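You operate a simulated robot arm through the tools that you are given. There is no shell and no other tool. Be economical: measure what you need, move in short steps, check, and stop when the job is done.

The job below is to be done with a simulated two-armed robot. You get a single attempt, and the scene is never put back.

## Task
Put the yellow spool on the top of the packing table away on the top of the set-up table. Take the green spool and leave it on top of the red spool. Open the top red cabinet drawer, take the tall orange cup and leave it inside and shut the drawer again. Shut the blue lint drawer. Open the second red cabinet drawer from the top, take the green belt from there and put it on the top of the wash table and shut the drawer again. Lift the middle yellow lid open. Do these in any order. Set down upright: yellow spool, green spool.

It is judged by the outcome, as a careful person would: the job done as asked, and still so three seconds after it is handed in. It fails if anything else is knocked over, pushed out of place, dropped, spilled or broken. A push-on lid holds only when it is set on centred and level and pressed home; a screw cap is set on level and turned clockwise until tight.

## Robot
Two 7-joint arms with two-finger parallel grippers on one trunk, on a base that drives. Base frame: it is fixed to the floor where the robot stands at the start and does not move with it; the origin is under the middle of the robot, x ahead of it, y to its left, z up; the surface under the hand at the start is at about z = 800. Lengths are in mm, angles in rad, forces in N, time in s.
The left shoulder is at the start at [50, 161, 1098], the right one opposite. With the tool pointing down near the work surface each hand reaches from about 220 to 680 mm from the robot's upright axis, wherever it stands, measured 20 degrees to its own side. Places, roughly: blue lint drawer [-200, 2700, 800]; green belt (23x7x2 cm) [-1700, 1100, 600]; green spool (5x5x6 cm) [500, 300, 800]; middle yellow lid [5300, 100, 600]; red spool (7x7x6 cm) [500, 400, 800]; second red cabinet drawer [-1700, 1100, 600]; tall orange cup (7x7x7 cm) [0, 2000, 800]; top of the set-up table [800, -2500, 800]; top of the wash table [-1700, 2200, 900]; top red cabinet drawer [-1700, 1100, 800]; top red cabinet drawer inside [-1800, 1100, 700]; yellow spool (5x5x6 cm) [500, -100, 800]. Payload 3.43 kg a hand.
The TCP of each hand is the grasp point between the finger pads, 30 mm short of the fingertips. In the tool frame z runs along the fingers and y along their closing line. The gripper opens to 94 mm. The fingers are 28 mm wide and 10 mm thick; the gripper's body (50 by 96 mm) begins 55 mm behind the TCP.
Orientation is that of the tool frame in the base frame, as a unit quaternion [x, y, z, w]. With the fingers straight down and closing along the base's y, the tool's x points along the base's -x, its y along +y and its z along -z.

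## Interface
- The arms move only by the tool drive_tool. It takes "left_motion", "right_motion" or both (then of equal length, played together; a hand with none holds still); each is a list of rows, each a list of 2 entries, a list of its own where there are three numbers: the shift along the base's x, y, z in mm, then the turn, a rotation vector about the base's x, y, z in rad. In form: [[[x, y, z], [rx, ry, rz]], ...]. A call has 1 to 20 rows; each row shifts and turns the commanded pose from where the row before left it. "left_jaw" and "right_jaw" are, for a hand that has rows, the opening in per cent of the stroke, from 0 (shut) to 100 (fully open), set as the call begins (left out, the last holds). Rows are played at 5 a second. More than 50 mm and 0.15 rad between two rows, or a gripper value outside its range, and nothing of the call is played. A pose out of reach is approached as far as the arm can. The call stops where the force on the tool passes 40 N (or 10 N more than at its start, if that is more) or the arm is blocked; 0.2 s more then pass. The fingers move at their own pace (about 45 mm/s each) and stop on an object; they squeeze with about 37 N. The grip force told is the motor's: it shows also when the fingers shut on nothing. Time passes only in rows, and 0.2 s behind the last, so rows that do not move let the fingers close. The reply holds the time, the measured pose of the TCP, the force on the tool along the base axes, the opening and the grip force, in the units named above and with some noise, with the torque about the TCP (base axes, N m) and any sound that the robot's microphone picked up.
- Cameras (640 x 400 px; columns grow to the right, rows downward): "scene" is now at [125.5, 21.5, 1221.2]; the picture's right is [0.24, -0.97, 0.00], its down [-0.55, -0.14, -0.82] and it looks along [0.80, 0.20, -0.57] (base axes); focal length 255 px, centre (320, 200). "left" rides on the left gripper at [76, -14, -102] in its tool frame; the picture's right is [0.18, 0.98, 0.00], its down [-0.75, 0.14, -0.64] and it looks along [-0.63, 0.12, 0.77] (tool axes); focal length 243 px, centre (320, 200). "right" rides on the right gripper at [76, 14, -102] in its tool frame; the picture's right is [-0.18, 0.98, 0.00], its down [-0.75, -0.14, -0.64] and it looks along [-0.63, -0.12, 0.77] (tool axes); focal length 243 px, centre (320, 200). There is no depth. A picture from a camera that has moved, and an enlarged one, comes with that camera's place and axes in the base frame and with its lens.
- get_image(camera): a new picture of that camera. It takes no simulated time.
- lift_body(by): slides the trunk up (or, below 0, down) by that many mm; the arms and the scene camera ride with it, the base frame stays. It gives what a move gives, with no picture.
- roll_base(legs): drives the robot by 1 to 6 legs, each [ahead, left, turn to the left] in mm, mm and rad, along the robot's own axes; the way and the turn of a leg run together, so that a leg with both is an arc; at most 1500 mm and 3.142 rad a leg. The arms and the cameras ride along, it lands a little off, and it stops where it bumps. It gives what a move gives.
- pan_tilt(pan, tilt): turns the head with the scene camera to pan (to the left, within 1.396 rad either way) and tilt (down, from -0.506 to 1.204), counted from straight ahead of the robot. It gives what a move gives.
- inspect(camera, box): a new picture of the part [left, top, right, bottom] of that camera's present view, enlarged. It takes no simulated time.
- hand_in(): hands the job in; it is judged then, once.

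Go step by step. Nothing tells you exact positions but the pictures and the camera data: compare them with the known pose of the tool, close in by small moves and look again before you grip or let go. The budget is 207 turns and 210 pictures, counting those below and the enlarged ones. Unless the task says otherwise, let go and move clear before handing in.

The tools are called after "Request:" by a JSON object that holds its "fn" and its "kwargs". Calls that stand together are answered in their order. drive_tool: Moves the arms, as the interface text tells. Its arguments: {"type":"object","properties":{"left_motion":{"type":"array","items":{"type":"array"}},"left_jaw":{"type":"number"},"right_motion":{"type":"array","items":{"type":"array"}},"right_jaw":{"type":"number"}},"required":[]} The other tools are called the same way: lift_body (by) slides the trunk up or down; roll_base (legs) drives the base; pan_tilt (pan, tilt) turns the head that bears the scene camera; get_image (camera) takes a picture; inspect (camera, box) takes an enlarged picture of a part of a camera's view; hand_in () hands the job in.

At the start:

```text
clock: 0.0
left_position: [416.0, 417.0, 1008.8]
left_tcp_rot: [-0.001, 1.0, 0.0, 0.0]
left_contact_force: [0.1, -0.4, -0.4]
left_ft_torque: [0.01, 0.02, 0.02]
left_width: 93.9
left_grasp_force: 0.0
right_position: [410.0, -16.1, 1054.1]
right_tcp_rot: [0.0, 1.0, 0.001, 0.0]
right_contact_force: [-0.3, -0.2, 0.2]
right_ft_torque: [0.0, 0.01, -0.02]
right_width: 94.2
right_grasp_force: 0.1
trunk travel left (down, up): [-125.0, 142.0]
robot x, y, heading: [3.3, 4.8, 0.001]
head pan, tilt: [0.244, 0.606]
```

scene: 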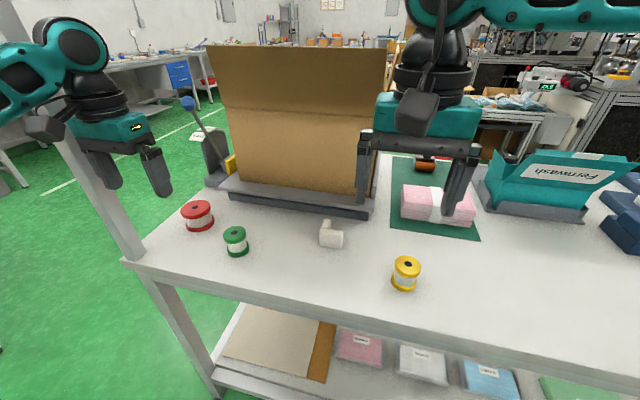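
right: 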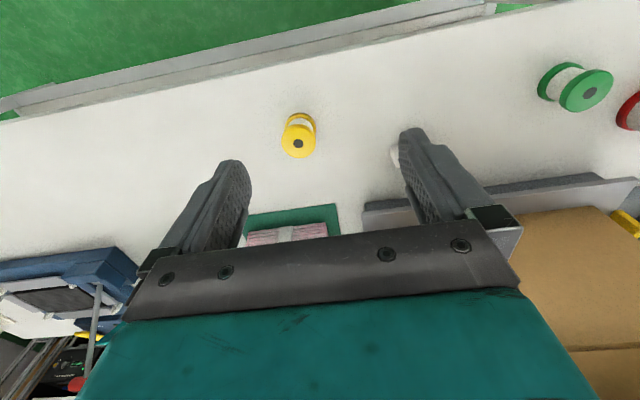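
left: 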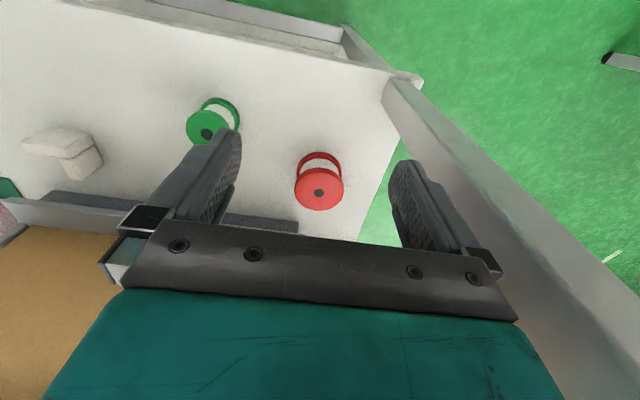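

The red spool is near (535, 440), the green near (476, 303) and the yellow near (476, -59), all standing on the table at about z 800. I'll bring the left hand above the green spool and the right hand above the yellow one, then check.

Request:
{"fn": "drive_tool", "kwargs": {"left_motion": [[[20, -38, -20], [0, 0, 0]], [[20, -38, -20], [0, 0, 0]], [[20, -38, -19], [0, 0, 0]], [[0, 0, 0], [0, 0, 0]]], "right_motion": [[[22, -14, -35], [0, 0, 0]], [[22, -14, -35], [0, 0, 0]], [[22, -15, -34], [0, 0, 0]], [[0, 0, 0], [0, 0, 0]]], "left_jaw": 100, "right_jaw": 100}}

Request:
{"fn": "get_image", "kwargs": {"camera": "left"}}

Request:
{"fn": "get_image", "kwargs": {"camera": "right"}}

```text
clock: 1.0
left_position: [473.6, 303.8, 948.8]
left_tcp_rot: [-0.001, 1.0, 0.001, 0.0]
left_contact_force: [-0.4, -0.1, 0.6]
left_ft_torque: [0.01, -0.01, 0.01]
left_width: 94.0
left_grasp_force: 0.0
right_position: [475.7, -58.3, 952.0]
right_tcp_rot: [0.0, 1.0, 0.0, 0.0]
right_contact_force: [-1.1, -0.3, 1.0]
right_ft_torque: [0.01, 0.0, 0.0]
right_width: 93.9
right_grasp_force: 0.0
trunk travel left (down, up): [-125.0, 142.0]
robot x, y, heading: [2.7, -1.6, -0.004]
head pan, tilt: [0.244, 0.606]
```

```text
206 pictures are left
camera left: at [396.6, 288.7, 1053.3], right [-0.19, 0.98, 0.0], down [0.75, 0.14, 0.64], along [0.63, 0.12, -0.77], focal length 243 px, centre (320, 200)
```

left: 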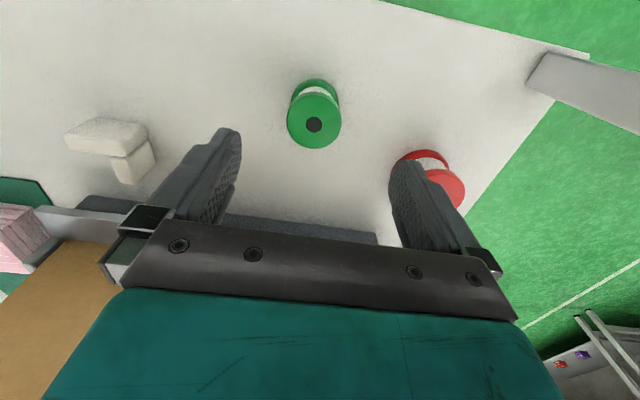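

```text
205 pictures are left
camera right: at [399.2, -45.4, 1052.8], right [0.18, 0.98, 0.0], down [0.75, -0.14, 0.64], along [0.63, -0.12, -0.77], focal length 243 px, centre (320, 200)
```

right: 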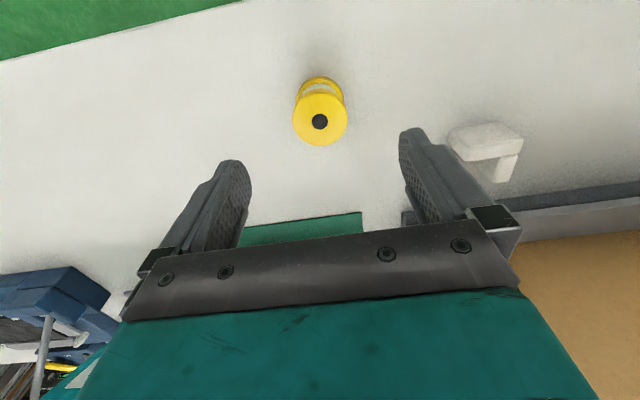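

Each hand is within 5 mm of its spool (green about 476, 299; yellow about 475, -60). I'll go straight down and grip both.

Request:
{"fn": "drive_tool", "kwargs": {"left_motion": [[[3, -4, -37], [0, 0, 0]], [[0, 0, -37], [0, 0, 0]], [[0, 0, -36], [0, 0, 0]], [[0, 0, 0], [0, 0, 0]]], "right_motion": [[[0, -2, -38], [0, 0, 0]], [[0, 0, -38], [0, 0, 0]], [[0, 0, -38], [0, 0, 0]], [[0, 0, 0], [0, 0, 0]]]}}

Request:
{"fn": "drive_tool", "kwargs": {"left_motion": [[[0, 0, 0], [0, 0, 0]], [[0, 0, 0], [0, 0, 0]], [[0, 0, 0], [0, 0, 0]], [[0, 0, 0], [0, 0, 0]], [[0, 0, 0], [0, 0, 0]], [[0, 0, 0], [0, 0, 0]]], "right_motion": [[[0, 0, 0], [0, 0, 0]], [[0, 0, 0], [0, 0, 0]], [[0, 0, 0], [0, 0, 0]], [[0, 0, 0], [0, 0, 0]], [[0, 0, 0], [0, 0, 0]], [[0, 0, 0], [0, 0, 0]]], "left_jaw": 0, "right_jaw": 0}}

Request:
{"fn": "get_image", "kwargs": {"camera": "left"}}

Request:
{"fn": "get_image", "kwargs": {"camera": "right"}}

```text
clock: 2.0
left_position: [478.7, 299.5, 837.5]
left_tcp_rot: [0.0, 1.0, 0.0, 0.0]
left_contact_force: [-0.7, 0.6, 0.0]
left_ft_torque: [0.0, 0.02, 0.02]
left_width: 93.8
left_grasp_force: 0.0
right_position: [475.4, -59.1, 836.0]
right_tcp_rot: [0.0, 1.0, 0.001, 0.0]
right_contact_force: [-0.5, -1.2, 0.7]
right_ft_torque: [0.02, -0.01, 0.0]
right_width: 94.1
right_grasp_force: 0.1
trunk travel left (down, up): [-125.0, 142.0]
robot x, y, heading: [1.1, -1.3, -0.0]
head pan, tilt: [0.244, 0.606]
```

```text
clock: 3.4
left_position: [477.5, 300.5, 837.7]
left_tcp_rot: [0.0, 1.0, 0.0, 0.0]
left_contact_force: [0.6, -0.8, -0.7]
left_ft_torque: [0.01, 0.01, 0.05]
left_width: 47.0
left_grasp_force: 37.0
right_position: [474.1, -59.8, 837.2]
right_tcp_rot: [0.0, 1.0, 0.0, 0.0]
right_contact_force: [-0.1, 0.2, 0.0]
right_ft_torque: [-0.03, 0.0, 0.0]
right_width: 49.4
right_grasp_force: 36.9
trunk travel left (down, up): [-125.0, 142.0]
robot x, y, heading: [-1.3, 0.2, -0.001]
head pan, tilt: [0.244, 0.606]
```

```text
204 pictures are left
camera left: at [401.9, 284.6, 941.1], right [-0.18, 0.98, 0.0], down [0.75, 0.14, 0.64], along [0.63, 0.12, -0.77], focal length 243 px, centre (320, 200)
```

left: 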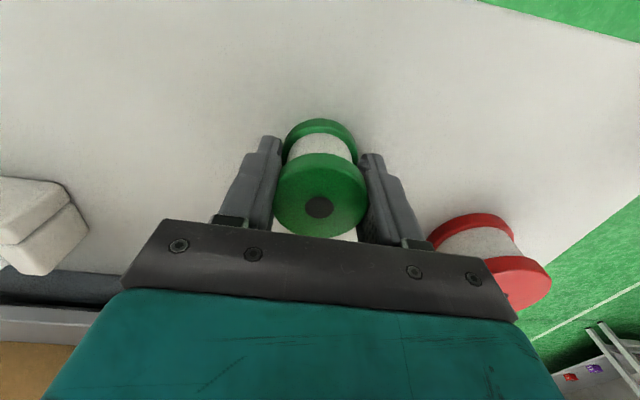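

```text
203 pictures are left
camera right: at [398.0, -45.6, 937.8], right [0.18, 0.98, 0.0], down [0.75, -0.14, 0.64], along [0.63, -0.12, -0.77], focal length 243 px, centre (320, 200)
```

right: 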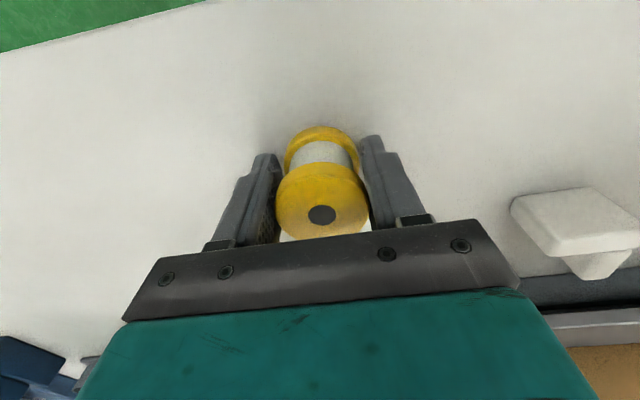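

Both spools are gripped, 47 and 49 mm wide. I'll lift both and look for the red spool's exact place.

Request:
{"fn": "drive_tool", "kwargs": {"left_motion": [[[0, 0, 35], [0, 0, 0]], [[0, 0, 35], [0, 0, 0]], [[0, 0, 35], [0, 0, 0]], [[0, 30, 0], [0, 0, 0]], [[0, 0, 0], [0, 0, 0]]], "right_motion": [[[0, 0, 40], [0, 0, 0]], [[0, 0, 40], [0, 0, 0]], [[0, 0, 40], [0, 0, 0]], [[0, 0, 40], [0, 0, 0]], [[0, 0, 0], [0, 0, 0]]]}}

Request:
{"fn": "get_image", "kwargs": {"camera": "left"}}

Request:
{"fn": "get_image", "kwargs": {"camera": "scene"}}

```text
clock: 4.6
left_position: [478.8, 332.3, 943.5]
left_tcp_rot: [0.0, 1.0, 0.0, 0.0]
left_contact_force: [-0.8, 0.3, -0.4]
left_ft_torque: [-0.03, -0.02, 0.03]
left_width: 47.1
left_grasp_force: 36.5
right_position: [474.3, -60.8, 996.7]
right_tcp_rot: [0.0, 1.0, 0.0, 0.0]
right_contact_force: [0.2, -0.1, -0.9]
right_ft_torque: [-0.01, 0.0, 0.0]
right_width: 50.0
right_grasp_force: 37.1
trunk travel left (down, up): [-125.0, 142.0]
robot x, y, heading: [-6.4, -1.5, 0.002]
head pan, tilt: [0.244, 0.606]
```

```text
202 pictures are left
camera left: at [403.3, 316.9, 1046.7], right [-0.18, 0.98, 0.0], down [0.75, 0.14, 0.64], along [0.63, 0.12, -0.77], focal length 243 px, centre (320, 200)
```

left: 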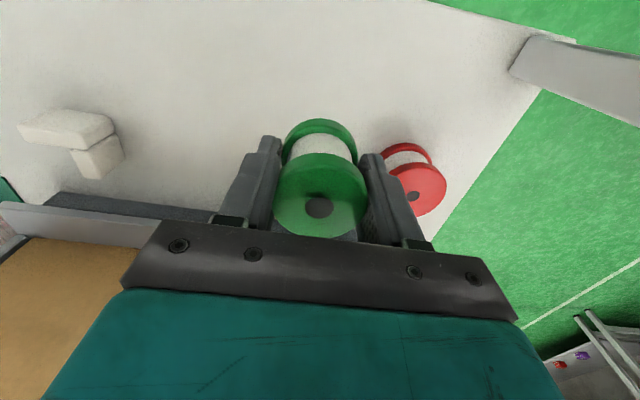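

```text
201 pictures are left
camera scene: at [125.7, 21.5, 1221.2], right [0.24, -0.97, 0.0], down [-0.55, -0.14, -0.82], along [0.8, 0.2, -0.57], focal length 255 px, centre (320, 200)
```

scene: 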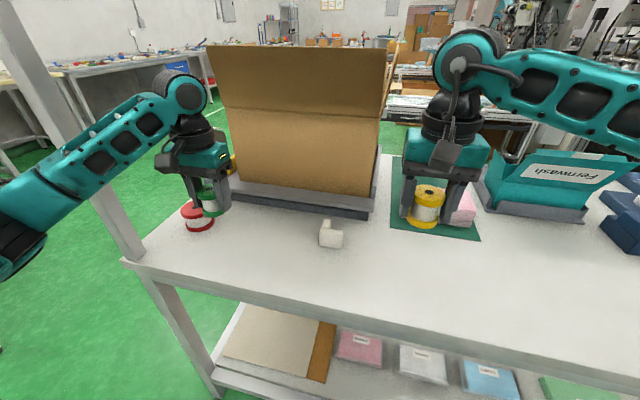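

The red spool's top centre comes out near (534, 437). I'll carry the green one over it, with a gap of about 17 mm, and check the alignment.

Request:
{"fn": "drive_tool", "kwargs": {"left_motion": [[[19, 35, 0], [0, 0, 0]], [[19, 35, 0], [0, 0, 0]], [[19, 35, 0], [0, 0, 0]], [[0, 0, -28], [0, 0, 0]], [[0, 0, 0], [0, 0, 0]]]}}

Request:
{"fn": "inspect", "kwargs": {"camera": "scene", "box": [140, 140, 268, 260]}}

Request:
{"fn": "get_image", "kwargs": {"camera": "left"}}

Request:
{"fn": "get_image", "kwargs": {"camera": "right"}}

```text
clock: 5.8
left_position: [535.9, 435.3, 916.3]
left_tcp_rot: [0.001, 1.0, 0.0, 0.0]
left_contact_force: [0.1, 0.6, -0.8]
left_ft_torque: [0.02, 0.0, 0.0]
left_width: 47.0
left_grasp_force: 37.0
right_position: [474.1, -60.4, 996.7]
right_tcp_rot: [0.0, 1.0, 0.0, 0.0]
right_contact_force: [0.1, 0.3, -1.2]
right_ft_torque: [0.0, 0.04, -0.04]
right_width: 49.5
right_grasp_force: 37.0
trunk travel left (down, up): [-125.0, 142.0]
robot x, y, heading: [-0.9, 0.4, 0.001]
head pan, tilt: [0.244, 0.606]
```

```text
3.33 times, centred on (204, 200) of scene
camera zoom: at [125.7, 21.6, 1221.2], right [0.24, -0.97, 0.0], down [-0.55, -0.14, -0.82], along [0.8, 0.2, -0.57], focal length 851 px, centre (707, 200)
```

zoom: 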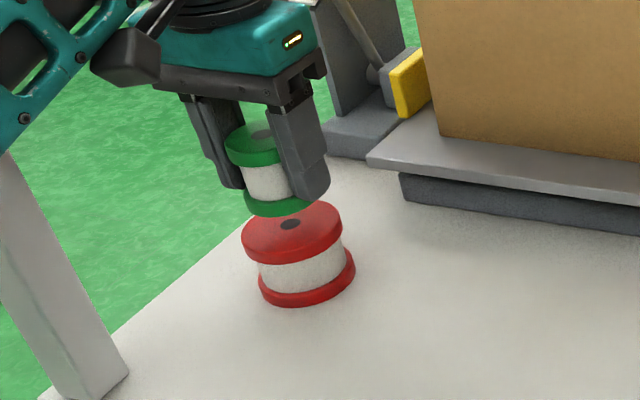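

```text
199 pictures are left
camera left: at [459.8, 420.0, 1019.0], right [-0.18, 0.98, 0.0], down [0.75, 0.14, 0.64], along [0.63, 0.12, -0.77], focal length 243 px, centre (320, 200)
```

left: 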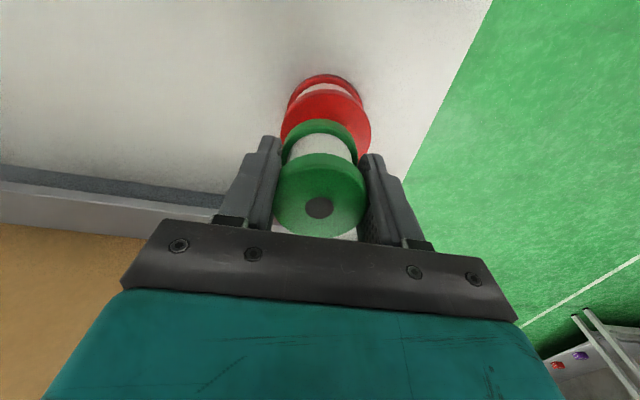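

```text
198 pictures are left
camera right: at [397.1, -46.3, 1098.0], right [0.18, 0.98, 0.0], down [0.75, -0.14, 0.64], along [0.63, -0.12, -0.77], focal length 243 px, centre (320, 200)
```

right: 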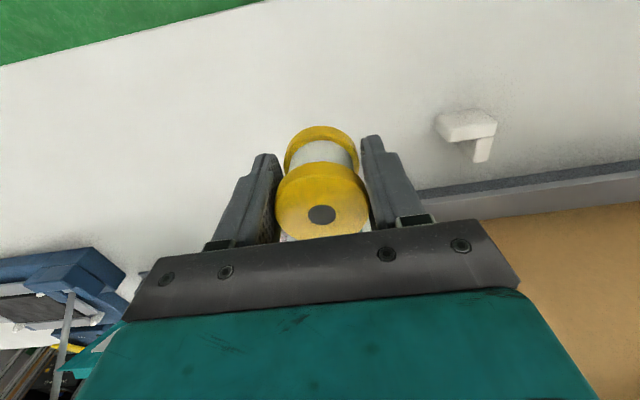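

From the rays I get spool tops at about z 850 and the red spool's centre at about (541, 440). I'll correct by (+5, +5) and go down.

Request:
{"fn": "drive_tool", "kwargs": {"left_motion": [[[5, 5, 0], [0, 0, 0]], [[0, 0, -7], [0, 0, 0]], [[0, 0, -7], [0, 0, 0]], [[0, 0, 0], [0, 0, 0]]]}}

Request:
{"fn": "inspect", "kwargs": {"camera": "scene", "box": [140, 140, 268, 260]}}

```text
clock: 6.8
left_position: [540.1, 441.5, 900.9]
left_tcp_rot: [-0.001, 1.0, 0.0, 0.0]
left_contact_force: [-0.1, -0.3, -1.6]
left_ft_torque: [0.01, 0.04, -0.01]
left_width: 47.0
left_grasp_force: 36.7
right_position: [473.4, -59.2, 996.6]
right_tcp_rot: [0.0, 1.0, 0.0, -0.001]
right_contact_force: [-0.4, 0.4, -0.1]
right_ft_torque: [0.01, 0.02, 0.02]
right_width: 49.6
right_grasp_force: 37.3
trunk travel left (down, up): [-125.0, 142.0]
robot x, y, heading: [4.0, -0.9, 0.001]
head pan, tilt: [0.244, 0.606]
```

```text
3.33 times, centred on (204, 200) of scene
camera zoom: at [125.7, 21.6, 1221.2], right [0.24, -0.97, 0.0], down [-0.55, -0.14, -0.82], along [0.8, 0.2, -0.57], focal length 851 px, centre (707, 200)
```

zoom: 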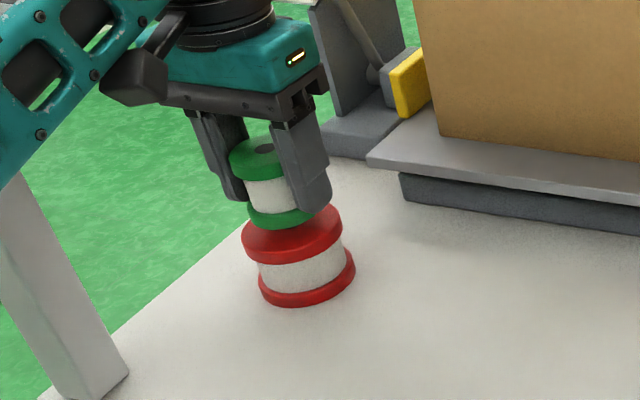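

By the rays the green spool is within a couple of mm of being centred over the red one. I'll lower it in small steps until the force shows contact.

Request:
{"fn": "drive_tool", "kwargs": {"left_motion": [[[0, -1, -2], [0, 0, 0]], [[0, 0, -2], [0, 0, 0]], [[0, 0, 0], [0, 0, 0]]]}}

Request:
{"fn": "drive_tool", "kwargs": {"left_motion": [[[0, 0, -2], [0, 0, 0]], [[0, 0, 0], [0, 0, 0]]]}}

Request:
{"fn": "drive_tool", "kwargs": {"left_motion": [[[0, 0, -1.5], [0, 0, 0]], [[0, 0, 0], [0, 0, 0]]]}}

Request:
{"fn": "inspect", "kwargs": {"camera": "scene", "box": [140, 140, 268, 260]}}

```text
clock: 7.6
left_position: [540.0, 439.4, 897.3]
left_tcp_rot: [0.0, 1.0, 0.0, 0.0]
left_contact_force: [0.7, 0.1, -0.5]
left_ft_torque: [0.0, 0.01, 0.03]
left_width: 46.6
left_grasp_force: 37.1
right_position: [473.6, -59.5, 996.8]
right_tcp_rot: [0.001, 1.0, 0.0, 0.0]
right_contact_force: [0.3, 0.7, -0.7]
right_ft_torque: [0.02, 0.03, -0.01]
right_width: 49.4
right_grasp_force: 36.7
trunk travel left (down, up): [-125.0, 142.0]
robot x, y, heading: [1.4, -3.5, 0.0]
head pan, tilt: [0.244, 0.606]
```

```text
clock: 8.2
left_position: [541.4, 439.5, 895.0]
left_tcp_rot: [0.0, 1.0, 0.0, 0.001]
left_contact_force: [-0.1, -0.1, -0.5]
left_ft_torque: [0.0, 0.01, -0.01]
left_width: 47.0
left_grasp_force: 36.7
right_position: [472.7, -59.9, 997.3]
right_tcp_rot: [0.001, 1.0, 0.0, 0.0]
right_contact_force: [0.0, 0.8, -1.1]
right_ft_torque: [0.02, 0.04, -0.02]
right_width: 49.2
right_grasp_force: 36.8
trunk travel left (down, up): [-125.0, 142.0]
robot x, y, heading: [-0.9, 2.4, 0.0]
head pan, tilt: [0.244, 0.606]
```

```text
clock: 8.8
left_position: [541.3, 439.5, 894.4]
left_tcp_rot: [0.0, 1.0, 0.0, 0.0]
left_contact_force: [0.6, 0.7, -0.4]
left_ft_torque: [-0.01, 0.0, 0.02]
left_width: 46.8
left_grasp_force: 36.5
right_position: [474.6, -59.0, 997.2]
right_tcp_rot: [0.0, 1.0, 0.001, 0.0]
right_contact_force: [-0.9, -0.3, -1.8]
right_ft_torque: [-0.04, 0.03, 0.0]
right_width: 49.1
right_grasp_force: 37.1
trunk travel left (down, up): [-125.0, 142.0]
robot x, y, heading: [0.2, -3.3, 0.002]
head pan, tilt: [0.244, 0.606]
```

```text
3.33 times, centred on (204, 200) of scene
camera zoom: at [125.7, 21.6, 1221.2], right [0.24, -0.97, 0.0], down [-0.55, -0.14, -0.82], along [0.8, 0.2, -0.57], focal length 851 px, centre (707, 200)
```

zoom: 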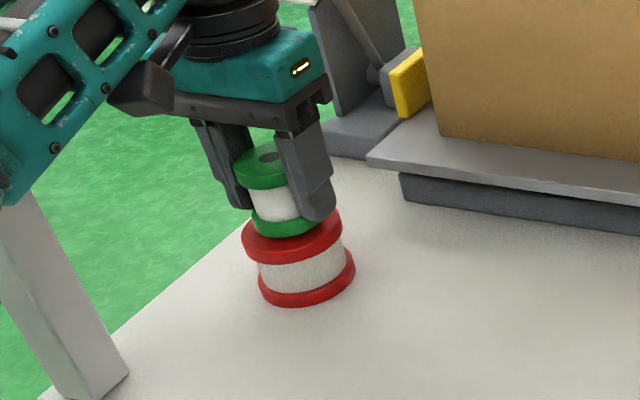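

It's nearly touching. I'll keep stepping down.

Request:
{"fn": "drive_tool", "kwargs": {"left_motion": [[[0, 0, -2], [0, 0, 0]], [[0, 0, 0], [0, 0, 0]]]}}

Request:
{"fn": "drive_tool", "kwargs": {"left_motion": [[[0, 0, -2], [0, 0, 0]], [[0, 0, 0], [0, 0, 0]]]}}

Request:
{"fn": "drive_tool", "kwargs": {"left_motion": [[[0, 0, -1.5], [0, 0, 0]], [[0, 0, 0], [0, 0, 0]]]}}

Request:
{"fn": "inspect", "kwargs": {"camera": "scene", "box": [140, 140, 268, 260]}}

```text
clock: 9.4
left_position: [540.7, 438.5, 893.0]
left_tcp_rot: [-0.001, 1.0, 0.0, 0.0]
left_contact_force: [-0.1, -0.6, -1.3]
left_ft_torque: [0.03, 0.01, -0.02]
left_width: 46.8
left_grasp_force: 36.9
right_position: [473.1, -59.8, 996.4]
right_tcp_rot: [0.0, 1.0, 0.0, 0.001]
right_contact_force: [-0.2, -0.5, -0.4]
right_ft_torque: [0.02, 0.01, 0.02]
right_width: 49.3
right_grasp_force: 37.1
trunk travel left (down, up): [-125.0, 142.0]
robot x, y, heading: [-2.8, -2.3, 0.001]
head pan, tilt: [0.244, 0.606]
```

```text
clock: 10.0
left_position: [540.5, 438.8, 889.5]
left_tcp_rot: [0.0, 1.0, 0.0, 0.0]
left_contact_force: [0.4, 0.0, -0.5]
left_ft_torque: [0.05, -0.01, -0.04]
left_width: 46.9
left_grasp_force: 37.0
right_position: [476.2, -60.3, 997.1]
right_tcp_rot: [0.0, 1.0, 0.001, 0.0]
right_contact_force: [0.3, 0.4, -1.7]
right_ft_torque: [-0.03, 0.01, 0.02]
right_width: 49.2
right_grasp_force: 37.0
trunk travel left (down, up): [-125.0, 142.0]
robot x, y, heading: [2.2, -0.9, 0.004]
head pan, tilt: [0.244, 0.606]
```

```text
clock: 10.6
left_position: [540.6, 438.5, 889.3]
left_tcp_rot: [0.0, 1.0, 0.001, -0.001]
left_contact_force: [0.3, 0.2, 1.2]
left_ft_torque: [0.05, 0.05, -0.01]
left_width: 47.0
left_grasp_force: 36.7
right_position: [474.9, -60.2, 997.6]
right_tcp_rot: [0.0, 1.0, 0.0, 0.001]
right_contact_force: [0.2, 0.3, -1.6]
right_ft_torque: [-0.02, -0.01, 0.03]
right_width: 49.3
right_grasp_force: 37.4
trunk travel left (down, up): [-125.0, 142.0]
robot x, y, heading: [-0.3, 1.7, -0.001]
head pan, tilt: [0.244, 0.606]
```

```text
3.33 times, centred on (204, 200) of scene
camera zoom: at [125.5, 21.5, 1221.3], right [0.24, -0.97, 0.0], down [-0.55, -0.14, -0.82], along [0.8, 0.2, -0.57], focal length 851 px, centre (707, 200)
```

zoom: 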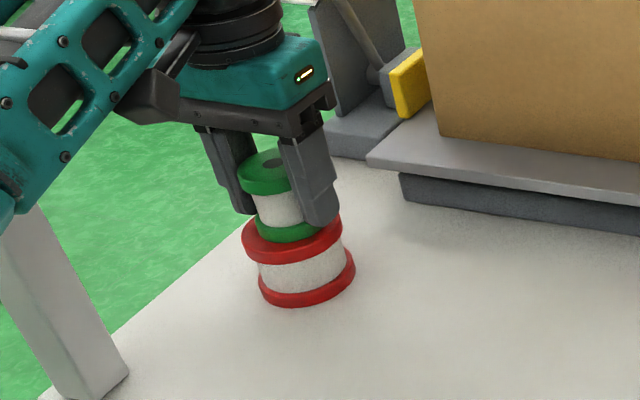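

The force is just starting to show. One more small step.

Request:
{"fn": "drive_tool", "kwargs": {"left_motion": [[[0, 0, -1.5], [0, 0, 0]], [[0, 0, 0], [0, 0, 0]]]}}

Request:
{"fn": "drive_tool", "kwargs": {"left_motion": [[[0, 0, -1.5], [0, 0, 0]], [[0, 0, 0], [0, 0, 0]]]}}

Request:
{"fn": "get_image", "kwargs": {"camera": "left"}}

```text
clock: 11.2
left_position: [542.1, 437.7, 890.3]
left_tcp_rot: [0.0, 1.0, 0.0, 0.002]
left_contact_force: [2.1, 1.3, 10.3]
left_ft_torque: [0.05, 0.1, -0.01]
left_width: 47.0
left_grasp_force: 36.7
right_position: [472.2, -58.9, 996.9]
right_tcp_rot: [0.0, 1.0, 0.0, 0.0]
right_contact_force: [-0.3, 0.3, -1.9]
right_ft_torque: [0.04, 0.01, 0.0]
right_width: 49.2
right_grasp_force: 37.0
trunk travel left (down, up): [-125.0, 142.0]
robot x, y, heading: [0.7, -0.7, 0.001]
head pan, tilt: [0.244, 0.606]
```

```text
clock: 11.8
left_position: [540.0, 438.4, 889.5]
left_tcp_rot: [-0.001, 1.0, 0.0, 0.002]
left_contact_force: [3.8, 3.5, 21.4]
left_ft_torque: [0.0, 0.13, -0.04]
left_width: 46.9
left_grasp_force: 37.1
right_position: [473.7, -60.8, 998.2]
right_tcp_rot: [0.0, 1.0, 0.002, 0.001]
right_contact_force: [0.4, -0.7, -0.6]
right_ft_torque: [0.02, 0.02, 0.0]
right_width: 48.9
right_grasp_force: 37.3
trunk travel left (down, up): [-125.0, 142.0]
robot x, y, heading: [1.5, 0.2, -0.001]
head pan, tilt: [0.244, 0.606]
```

```text
194 pictures are left
camera left: at [463.8, 422.8, 992.4], right [-0.19, 0.98, 0.0], down [0.75, 0.14, 0.65], along [0.64, 0.12, -0.76], focal length 243 px, centre (320, 200)
```

left: 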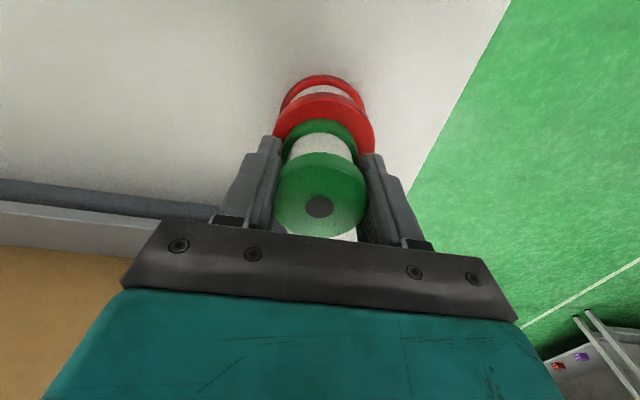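

It's in firm contact. I'll ease the load, open, rise and check.

Request:
{"fn": "drive_tool", "kwargs": {"left_motion": [[[0, 0, 2.5], [0, 0, 0]], [[0, 0, 0], [0, 0, 0]]]}}

Request:
{"fn": "drive_tool", "kwargs": {"left_motion": [[[0, 0, 0], [0, 0, 0]], [[0, 0, 0], [0, 0, 0]], [[0, 0, 0], [0, 0, 0]], [[0, 0, 0], [0, 0, 0]], [[0, 0, 0], [0, 0, 0]], [[0, 0, 30], [0, 0, 0]], [[0, 0, 40], [0, 0, 0]], [[0, 0, 40], [0, 0, 0]], [[0, 0, 0], [0, 0, 0]]], "left_jaw": 100}}

Request:
{"fn": "inspect", "kwargs": {"camera": "scene", "box": [140, 140, 268, 260]}}

Request:
{"fn": "pan_tilt", "kwargs": {"pan": -1.2, "tilt": 0.4}}

Request:
{"fn": "get_image", "kwargs": {"camera": "scene"}}

```text
clock: 12.4
left_position: [540.0, 438.1, 889.3]
left_tcp_rot: [-0.001, 1.0, 0.0, 0.001]
left_contact_force: [4.8, 1.8, 13.1]
left_ft_torque: [0.01, -0.14, -0.01]
left_width: 46.8
left_grasp_force: 37.0
right_position: [473.6, -59.5, 997.0]
right_tcp_rot: [0.001, 1.0, 0.0, 0.0]
right_contact_force: [0.4, 0.2, -2.2]
right_ft_torque: [-0.02, 0.0, 0.01]
right_width: 48.8
right_grasp_force: 36.9
trunk travel left (down, up): [-125.0, 142.0]
robot x, y, heading: [1.2, -2.5, 0.001]
head pan, tilt: [0.244, 0.606]
```

```text
clock: 14.4
left_position: [541.7, 439.0, 997.7]
left_tcp_rot: [-0.001, 1.0, 0.0, 0.0]
left_contact_force: [0.0, 0.1, -0.2]
left_ft_torque: [-0.01, 0.0, 0.0]
left_width: 94.0
left_grasp_force: 0.1
right_position: [473.9, -60.0, 997.1]
right_tcp_rot: [0.0, 1.0, -0.001, 0.0]
right_contact_force: [-0.3, -0.3, -1.5]
right_ft_torque: [0.02, -0.02, -0.04]
right_width: 48.7
right_grasp_force: 36.9
trunk travel left (down, up): [-125.0, 142.0]
robot x, y, heading: [-1.5, 1.9, -0.001]
head pan, tilt: [0.244, 0.606]
```

```text
3.33 times, centred on (204, 200) of scene
camera zoom: at [125.6, 21.6, 1221.2], right [0.24, -0.97, 0.0], down [-0.55, -0.14, -0.82], along [0.8, 0.2, -0.57], focal length 851 px, centre (707, 200)
```

zoom: 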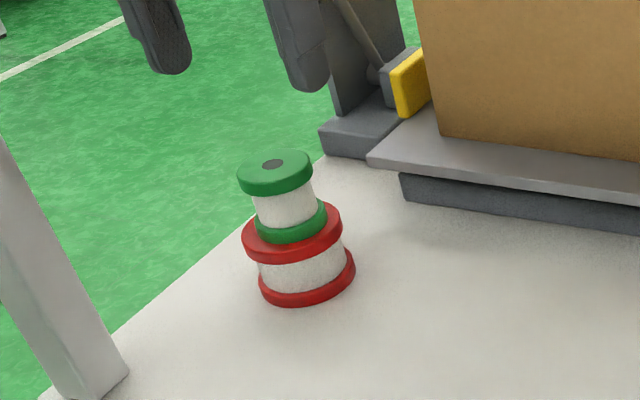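

```text
clock: 16.0
left_position: [542.0, 439.4, 997.6]
left_tcp_rot: [0.001, 1.0, 0.0, 0.0]
left_contact_force: [0.1, -1.0, 0.6]
left_ft_torque: [-0.01, 0.02, 0.0]
left_width: 93.9
left_grasp_force: 0.1
right_position: [474.9, -60.6, 997.1]
right_tcp_rot: [0.0, 1.0, 0.0, -0.001]
right_contact_force: [-0.4, 0.3, -0.5]
right_ft_torque: [0.0, -0.04, -0.03]
right_width: 48.3
right_grasp_force: 36.3
trunk travel left (down, up): [-125.0, 142.0]
robot x, y, heading: [1.2, 0.5, -0.002]
head pan, tilt: [-1.201, 0.4]
```

```text
192 pictures are left
camera scene: at [73.5, -86.2, 1239.8], right [-0.93, -0.36, 0.0], down [-0.14, 0.36, -0.92], along [0.33, -0.86, -0.39], focal length 255 px, centre (320, 200)
```

scene: 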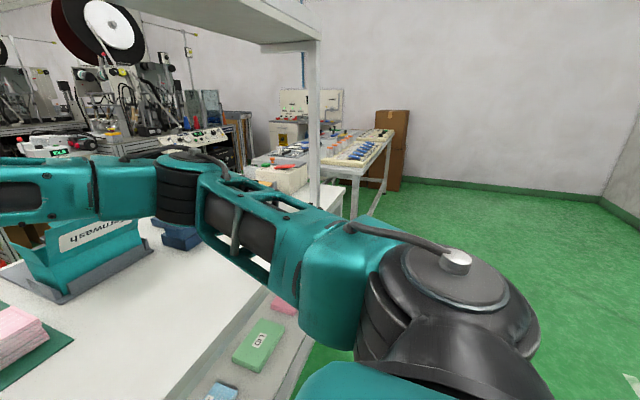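

The green spool stands well on the red one. I'll pull the hands in, back away from the table, and turn toward the set-up table.

Request:
{"fn": "drive_tool", "kwargs": {"left_motion": [[[0, -40, 10], [0, 0, 0]], [[-20, -45, 10], [0, 0, 0]], [[-40, -30, 10], [0, 0, 0]], [[-45, -30, 10], [0, 0, 0]], [[-45, -20, 0], [0, 0, 0]], [[-40, -10, 0], [0, 0, 0]]], "right_motion": [[[-20, -20, 10], [0, 0, 0]], [[-20, -20, 10], [0, 0, 0]], [[-30, -20, 10], [0, 0, 0]], [[-30, -20, 10], [0, 0, 0]], [[-20, -20, 0], [0, 0, 0]], [[0, 0, 0], [0, 0, 0]]]}}

Request:
{"fn": "pan_tilt", "kwargs": {"pan": 1.39, "tilt": 0.3}}

Request:
{"fn": "get_image", "kwargs": {"camera": "scene"}}

Request:
{"fn": "roll_base", "kwargs": {"legs": [[-400, 0, 0]]}}

Request:
{"fn": "pan_tilt", "kwargs": {"pan": -1.2, "tilt": 0.3}}

Request:
{"fn": "get_image", "kwargs": {"camera": "scene"}}

```text
refused: row 2 steps farther than a row can; nothing moved
```

```text
clock: 18.3
left_position: [542.1, 438.8, 998.1]
left_tcp_rot: [-0.001, 1.0, 0.001, 0.0]
left_contact_force: [-0.5, -0.1, -0.8]
left_ft_torque: [0.0, -0.01, -0.01]
left_width: 94.1
left_grasp_force: 0.1
right_position: [473.5, -58.5, 995.9]
right_tcp_rot: [0.0, 1.0, 0.0, 0.0]
right_contact_force: [-0.2, -0.2, -1.1]
right_ft_torque: [0.0, 0.01, 0.03]
right_width: 48.6
right_grasp_force: 36.9
trunk travel left (down, up): [-125.0, 142.0]
robot x, y, heading: [-2.1, -1.3, 0.004]
head pan, tilt: [1.389, 0.3]
```

```text
191 pictures are left
camera scene: at [56.9, 91.9, 1249.1], right [0.98, -0.18, 0.0], down [-0.05, -0.29, -0.96], along [0.17, 0.94, -0.3], focal length 255 px, centre (320, 200)
```

scene: 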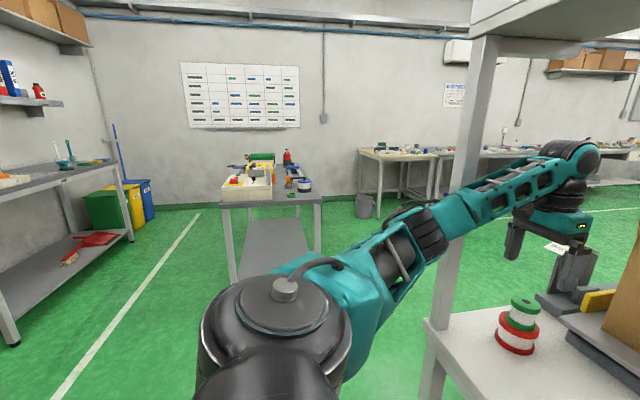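

```text
clock: 19.6
left_position: [440.7, 437.5, 998.4]
left_tcp_rot: [0.015, 1.0, -0.001, 0.016]
left_contact_force: [5.4, 1.9, -1.6]
left_ft_torque: [-0.24, 0.34, -0.32]
left_width: 94.1
left_grasp_force: 0.0
right_position: [365.6, -60.4, 997.0]
right_tcp_rot: [0.0, 1.0, 0.001, -0.001]
right_contact_force: [0.2, 1.2, -0.9]
right_ft_torque: [-0.03, 0.0, 0.03]
right_width: 48.2
right_grasp_force: 37.2
trunk travel left (down, up): [-125.0, 142.0]
robot x, y, heading: [-113.3, -1.6, -0.0]
head pan, tilt: [1.389, 0.3]
stopped in leg 1: the force on the tool passed its limit at 149 N (the readings are from after the stop); the commanded pose is now the measured one
```

```text
clock: 22.0
left_position: [440.5, 437.7, 998.5]
left_tcp_rot: [0.014, 1.0, 0.0, 0.015]
left_contact_force: [7.5, 0.9, -1.8]
left_ft_torque: [-0.1, 0.51, -0.46]
left_width: 93.9
left_grasp_force: 0.0
right_position: [365.9, -60.1, 996.5]
right_tcp_rot: [0.0, 1.0, -0.001, -0.001]
right_contact_force: [0.6, 0.3, -0.9]
right_ft_torque: [0.0, -0.02, 0.04]
right_width: 48.2
right_grasp_force: 37.1
trunk travel left (down, up): [-125.0, 142.0]
robot x, y, heading: [-110.5, -1.4, 0.002]
head pan, tilt: [-1.201, 0.3]
```

```text
190 pictures are left
camera scene: at [-34.0, -87.0, 1249.0], right [-0.93, -0.36, 0.0], down [-0.11, 0.28, -0.96], along [0.35, -0.89, -0.3], focal length 255 px, centre (320, 200)
```

scene: 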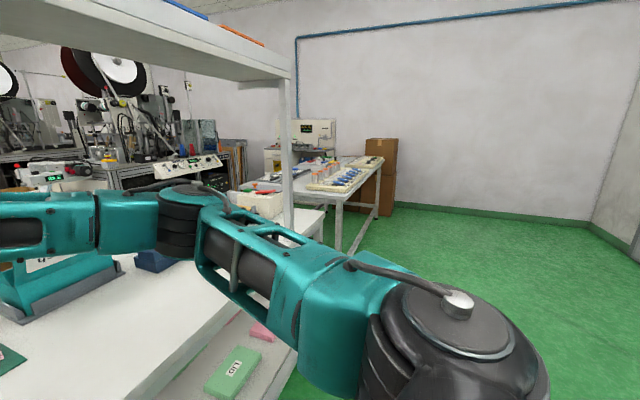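

My arm move was refused, and then the left wrist bumped the table post on the way back. I'll ease forward first, then check the stack and bring the left arm in.

Request:
{"fn": "roll_base", "kwargs": {"legs": [[60, 0, 0]]}}

Request:
{"fn": "pan_tilt", "kwargs": {"pan": 0.6, "tilt": 0.5}}

Request:
{"fn": "get_image", "kwargs": {"camera": "scene"}}

```text
clock: 22.9
left_position: [500.2, 437.8, 999.3]
left_tcp_rot: [0.014, 1.0, 0.0, 0.016]
left_contact_force: [0.0, 0.9, -0.1]
left_ft_torque: [0.0, 0.01, -0.02]
left_width: 94.2
left_grasp_force: 0.1
right_position: [424.5, -59.6, 997.7]
right_tcp_rot: [-0.001, 1.0, -0.001, 0.0]
right_contact_force: [0.5, 0.1, -1.6]
right_ft_torque: [0.03, -0.01, -0.01]
right_width: 47.8
right_grasp_force: 36.8
trunk travel left (down, up): [-125.0, 142.0]
robot x, y, heading: [-49.8, -1.9, 0.005]
head pan, tilt: [-1.201, 0.3]
```

```text
clock: 24.7
left_position: [498.7, 437.4, 998.4]
left_tcp_rot: [0.015, 1.0, 0.0, 0.017]
left_contact_force: [-0.9, -0.5, 0.4]
left_ft_torque: [0.01, 0.01, -0.01]
left_width: 93.8
left_grasp_force: 0.0
right_position: [422.7, -59.8, 996.4]
right_tcp_rot: [-0.001, 1.0, 0.0, 0.0]
right_contact_force: [0.0, 0.4, -0.5]
right_ft_torque: [0.04, -0.04, 0.02]
right_width: 47.7
right_grasp_force: 36.9
trunk travel left (down, up): [-125.0, 142.0]
robot x, y, heading: [-47.5, -1.8, 0.004]
head pan, tilt: [0.6, 0.499]
```

```text
189 pictures are left
camera scene: at [65.2, 51.3, 1230.7], right [0.56, -0.83, 0.0], down [-0.4, -0.27, -0.88], along [0.72, 0.5, -0.48], focal length 255 px, centre (320, 200)
```

scene: 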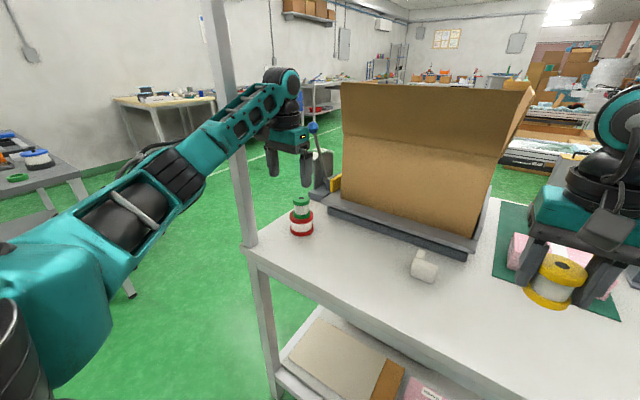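

The stack is intact. The left forearm is on the inside of the post, so I'll swing the left hand inward (-y) before going back.

Request:
{"fn": "drive_tool", "kwargs": {"left_motion": [[[0, -40, 5], [0, 0, 0]], [[0, -40, 5], [0, 0, 0]], [[0, -40, 5], [0, 0, 0]], [[-25, -40, 0], [0, 0, 0]], [[-40, -25, 0], [0, 0, 0]], [[-45, 0, 0], [0, 0, 0]], [[-45, 0, 0], [0, 0, 0]], [[-30, 0, 0], [0, 0, 0]]]}}

Request:
{"fn": "get_image", "kwargs": {"camera": "scene"}}

```text
clock: 26.5
left_position: [313.6, 254.1, 1014.7]
left_tcp_rot: [0.014, 1.0, 0.001, 0.016]
left_contact_force: [0.8, 0.2, 0.9]
left_ft_torque: [-0.02, -0.02, 0.01]
left_width: 94.1
left_grasp_force: 0.0
right_position: [423.1, -59.5, 997.3]
right_tcp_rot: [-0.001, 1.0, 0.0, 0.001]
right_contact_force: [-0.2, 0.1, -0.9]
right_ft_torque: [0.02, -0.02, 0.01]
right_width: 47.3
right_grasp_force: 37.3
trunk travel left (down, up): [-125.0, 142.0]
robot x, y, heading: [-54.7, -2.5, 0.005]
head pan, tilt: [0.6, 0.499]
```

```text
188 pictures are left
camera scene: at [65.0, 51.4, 1230.7], right [0.57, -0.82, 0.0], down [-0.39, -0.27, -0.88], along [0.72, 0.5, -0.48], focal length 255 px, centre (320, 200)
```

scene: 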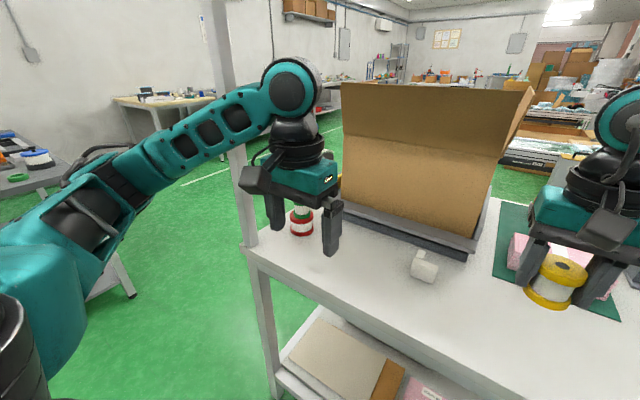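

The left arm is clear of the post. The right grip's width has been creeping down, so I'll check the yellow spool in that hand.

Request:
{"fn": "get_image", "kwargs": {"camera": "right"}}

```text
187 pictures are left
camera right: at [346.8, -46.3, 1098.2], right [0.18, 0.98, 0.0], down [0.75, -0.14, 0.64], along [0.63, -0.12, -0.77], focal length 243 px, centre (320, 200)
```

right: 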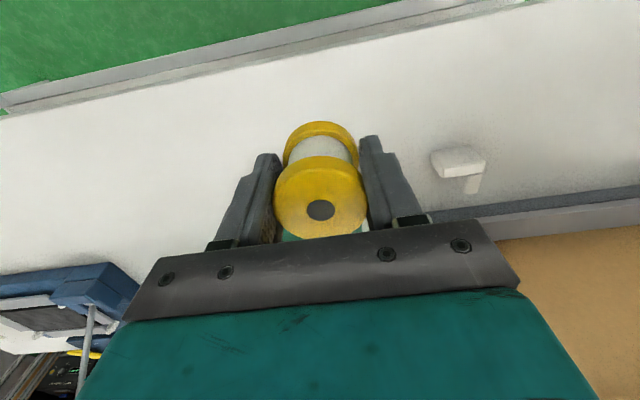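

The spool is centred and upright in the hand, so I'll pull the right hand in a little and back away from the table.

Request:
{"fn": "drive_tool", "kwargs": {"right_motion": [[[-35, -25, 5], [0, 0, 0]], [[-35, -25, 5], [0, 0, 0]], [[-35, -25, 5], [0, 0, 0]]]}}

Request:
{"fn": "roll_base", "kwargs": {"legs": [[-350, 0, 0]]}}

Request:
{"fn": "pan_tilt", "kwargs": {"pan": -1.1, "tilt": 0.3}}

Request:
{"fn": "get_image", "kwargs": {"camera": "scene"}}

```text
clock: 27.3
left_position: [313.7, 253.3, 1014.7]
left_tcp_rot: [0.013, 1.0, 0.001, 0.017]
left_contact_force: [-0.3, 0.1, 0.3]
left_ft_torque: [0.01, -0.02, 0.01]
left_width: 93.9
left_grasp_force: 0.0
right_position: [316.8, -133.4, 1012.6]
right_tcp_rot: [0.0, 1.0, 0.0, 0.0]
right_contact_force: [-0.4, 0.0, -0.8]
right_ft_torque: [0.02, 0.03, 0.0]
right_width: 47.5
right_grasp_force: 36.8
trunk travel left (down, up): [-125.0, 142.0]
robot x, y, heading: [-52.7, -0.4, 0.001]
head pan, tilt: [0.6, 0.499]
```

```text
clock: 29.6
left_position: [-34.2, 252.9, 1014.5]
left_tcp_rot: [0.018, 1.0, 0.0, 0.017]
left_contact_force: [-0.7, -0.5, 0.7]
left_ft_torque: [-0.01, 0.0, -0.02]
left_width: 94.1
left_grasp_force: 0.2
right_position: [-32.7, -134.8, 1012.2]
right_tcp_rot: [0.002, 1.0, 0.0, 0.0]
right_contact_force: [-0.9, 0.0, -0.8]
right_ft_torque: [0.01, 0.0, -0.02]
right_width: 47.3
right_grasp_force: 36.9
trunk travel left (down, up): [-125.0, 142.0]
robot x, y, heading: [-399.2, -1.3, -0.007]
head pan, tilt: [0.6, 0.499]
```

```text
clock: 31.3
left_position: [-33.7, 253.0, 1015.2]
left_tcp_rot: [0.017, 1.0, 0.001, 0.017]
left_contact_force: [-0.4, -1.3, -1.0]
left_ft_torque: [-0.01, 0.01, 0.0]
left_width: 93.9
left_grasp_force: 0.0
right_position: [-32.6, -134.0, 1011.5]
right_tcp_rot: [0.002, 1.0, 0.0, 0.001]
right_contact_force: [0.1, 0.0, -1.2]
right_ft_torque: [-0.01, -0.01, -0.01]
right_width: 47.2
right_grasp_force: 36.8
trunk travel left (down, up): [-125.0, 142.0]
robot x, y, heading: [-399.3, 1.5, -0.007]
head pan, tilt: [-1.1, 0.3]
```

```text
186 pictures are left
camera scene: at [-317.3, -82.8, 1249.1], right [-0.89, -0.45, 0.0], down [-0.13, 0.26, -0.96], along [0.43, -0.85, -0.3], focal length 255 px, centre (320, 200)
```

scene: 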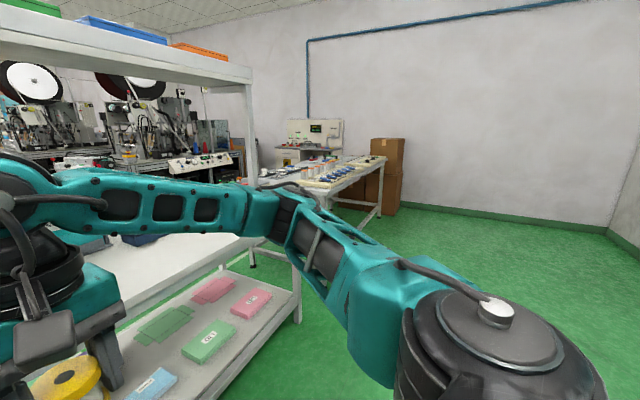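

The set-up table's front edge runs along x of about 430, from y of about -1500 to -3250. I'll strafe right along the aisle to face its middle.

Request:
{"fn": "roll_base", "kwargs": {"legs": [[0, -1250, 0], [0, -1150, 0]]}}

Request:
{"fn": "pan_tilt", "kwargs": {"pan": 0, "tilt": 0.4}}

Request:
{"fn": "get_image", "kwargs": {"camera": "scene"}}

```text
clock: 52.8
left_position: [-20.4, -2173.1, 1014.7]
left_tcp_rot: [0.005, 1.0, 0.001, 0.017]
left_contact_force: [-0.2, 0.0, 0.3]
left_ft_torque: [0.03, 0.03, -0.03]
left_width: 93.8
left_grasp_force: 0.1
right_position: [-11.2, -2562.8, 1010.8]
right_tcp_rot: [-0.01, 1.0, 0.001, -0.001]
right_contact_force: [-0.3, -0.4, -1.3]
right_ft_torque: [-0.02, 0.03, -0.01]
right_width: 46.7
right_grasp_force: 37.0
trunk travel left (down, up): [-125.0, 142.0]
robot x, y, heading: [-382.1, -2433.5, 0.022]
head pan, tilt: [-1.1, 0.3]
```

```text
clock: 54.1
left_position: [-22.5, -2175.5, 1014.8]
left_tcp_rot: [0.005, 1.0, 0.001, 0.017]
left_contact_force: [0.8, -0.8, -0.3]
left_ft_torque: [-0.01, 0.01, 0.0]
left_width: 93.8
left_grasp_force: 0.1
right_position: [-10.5, -2559.8, 1011.7]
right_tcp_rot: [-0.009, 1.0, 0.0, 0.001]
right_contact_force: [0.7, 0.1, -1.8]
right_ft_torque: [0.01, 0.0, -0.03]
right_width: 46.8
right_grasp_force: 37.0
trunk travel left (down, up): [-125.0, 142.0]
robot x, y, heading: [-380.5, -2435.0, 0.016]
head pan, tilt: [0.0, 0.4]
```

```text
185 pictures are left
camera scene: at [-248.7, -2432.6, 1239.8], right [0.02, -1.0, 0.0], down [-0.39, -0.01, -0.92], along [0.92, 0.02, -0.39], focal length 255 px, centre (320, 200)
```

scene: 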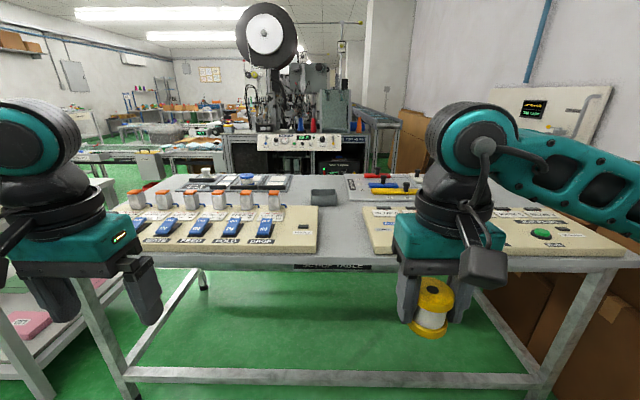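

The front edge is at x of about 330, and there is a free strip of tabletop between the two boards, about 170 mm wide, around (500, -2484). I'll drive forward 330 mm.

Request:
{"fn": "roll_base", "kwargs": {"legs": [[330, 0, -0.016]]}}

Request:
{"fn": "pan_tilt", "kwargs": {"pan": 0, "tilt": 0.7}}

Request:
{"fn": "get_image", "kwargs": {"camera": "scene"}}

Request:
{"fn": "get_image", "kwargs": {"camera": "right"}}

```text
clock: 56.3
left_position: [314.6, -2178.6, 1013.6]
left_tcp_rot: [0.015, 1.0, 0.0, 0.016]
left_contact_force: [-0.2, -0.4, -0.4]
left_ft_torque: [-0.02, 0.02, 0.0]
left_width: 94.0
left_grasp_force: 0.1
right_position: [316.1, -2565.2, 1011.1]
right_tcp_rot: [0.0, 1.0, 0.0, -0.001]
right_contact_force: [-0.3, 0.0, -2.0]
right_ft_torque: [-0.01, 0.02, -0.01]
right_width: 46.8
right_grasp_force: 36.8
trunk travel left (down, up): [-125.0, 142.0]
robot x, y, heading: [-49.6, -2433.5, 0.003]
head pan, tilt: [0.0, 0.4]
```

```text
clock: 57.1
left_position: [313.7, -2178.7, 1014.6]
left_tcp_rot: [0.015, 1.0, 0.001, 0.017]
left_contact_force: [0.6, -0.9, 0.2]
left_ft_torque: [-0.01, 0.03, 0.01]
left_width: 94.0
left_grasp_force: 0.1
right_position: [317.4, -2565.8, 1012.4]
right_tcp_rot: [-0.001, 1.0, -0.001, -0.001]
right_contact_force: [0.2, -0.6, -1.2]
right_ft_torque: [0.0, -0.01, -0.01]
right_width: 46.4
right_grasp_force: 37.5
trunk travel left (down, up): [-125.0, 142.0]
robot x, y, heading: [-50.8, -2427.6, -0.001]
head pan, tilt: [0.0, 0.7]
```

```text
184 pictures are left
camera scene: at [74.6, -2432.2, 1213.0], right [0.0, -1.0, 0.0], down [-0.64, 0.0, -0.77], along [0.77, 0.0, -0.64], focal length 255 px, centre (320, 200)
```

scene: 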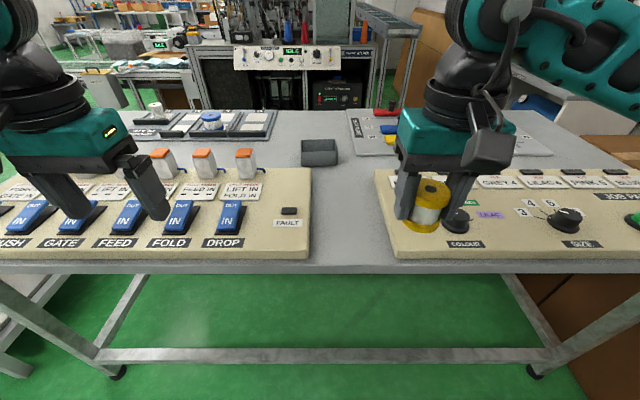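

```text
183 pictures are left
camera right: at [240.3, -2551.7, 1112.6], right [0.18, 0.98, 0.0], down [0.75, -0.14, 0.64], along [0.63, -0.12, -0.77], focal length 243 px, centre (320, 200)
```

right: 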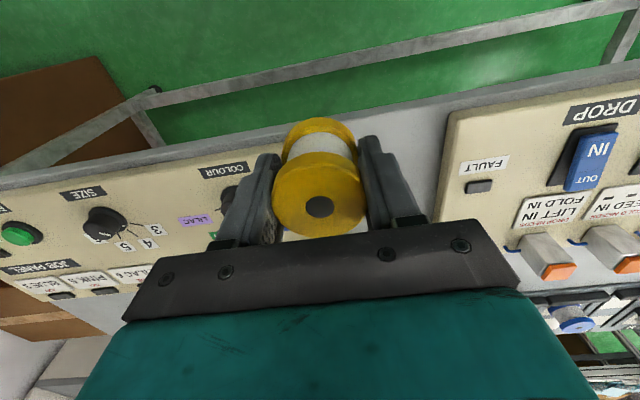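

The strip centre is about (475, -2484). I'll move the spool over it and down to about z 900.

Request:
{"fn": "drive_tool", "kwargs": {"right_motion": [[[39, 21, 0], [0, 0, 0]], [[39, 21, 0], [0, 0, 0]], [[39, 21, 0], [0, 0, 0]], [[39, 19, 0], [0, 0, 0]], [[0, 0, -40], [0, 0, 0]], [[0, 0, -40], [0, 0, 0]], [[0, 0, -35], [0, 0, 0]], [[0, 0, 0], [0, 0, 0]]]}}

Request:
{"fn": "get_image", "kwargs": {"camera": "scene"}}

Request:
{"fn": "get_image", "kwargs": {"camera": "right"}}

```text
clock: 58.9
left_position: [314.1, -2177.7, 1015.5]
left_tcp_rot: [0.014, 1.0, 0.001, 0.017]
left_contact_force: [-0.2, 0.3, -0.4]
left_ft_torque: [0.02, -0.02, 0.02]
left_width: 94.0
left_grasp_force: 0.0
right_position: [474.2, -2484.4, 896.0]
right_tcp_rot: [0.0, 1.0, 0.0, 0.001]
right_contact_force: [0.7, 0.4, -0.6]
right_ft_torque: [0.03, -0.02, 0.03]
right_width: 46.6
right_grasp_force: 37.1
trunk travel left (down, up): [-125.0, 142.0]
robot x, y, heading: [-52.3, -2430.6, -0.002]
head pan, tilt: [0.0, 0.7]
```

```text
182 pictures are left
camera scene: at [74.6, -2432.2, 1213.0], right [0.0, -1.0, 0.0], down [-0.64, 0.0, -0.76], along [0.76, 0.0, -0.64], focal length 255 px, centre (320, 200)
```

scene: 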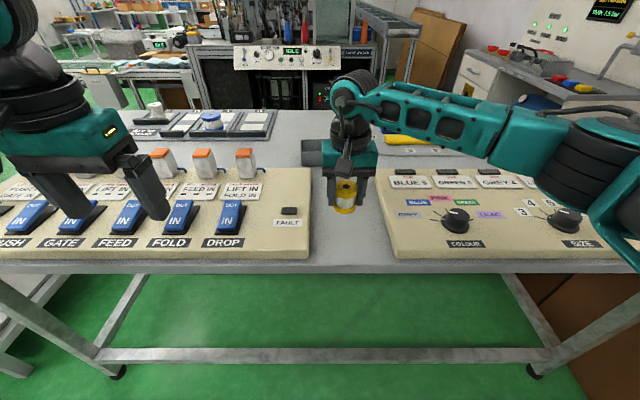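

```text
181 pictures are left
camera right: at [397.7, -2470.7, 997.0], right [0.18, 0.98, 0.0], down [0.75, -0.14, 0.64], along [0.63, -0.12, -0.77], focal length 243 px, centre (320, 200)
```

right: 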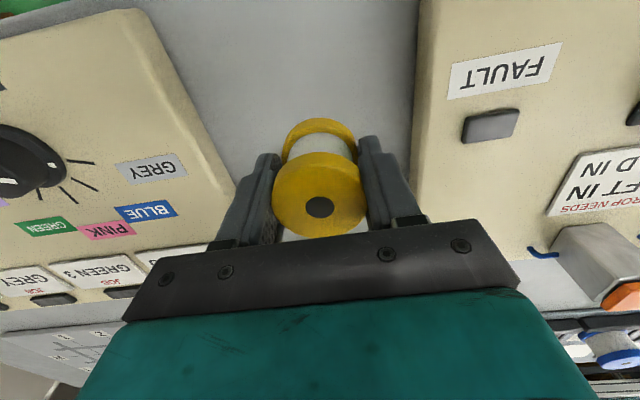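

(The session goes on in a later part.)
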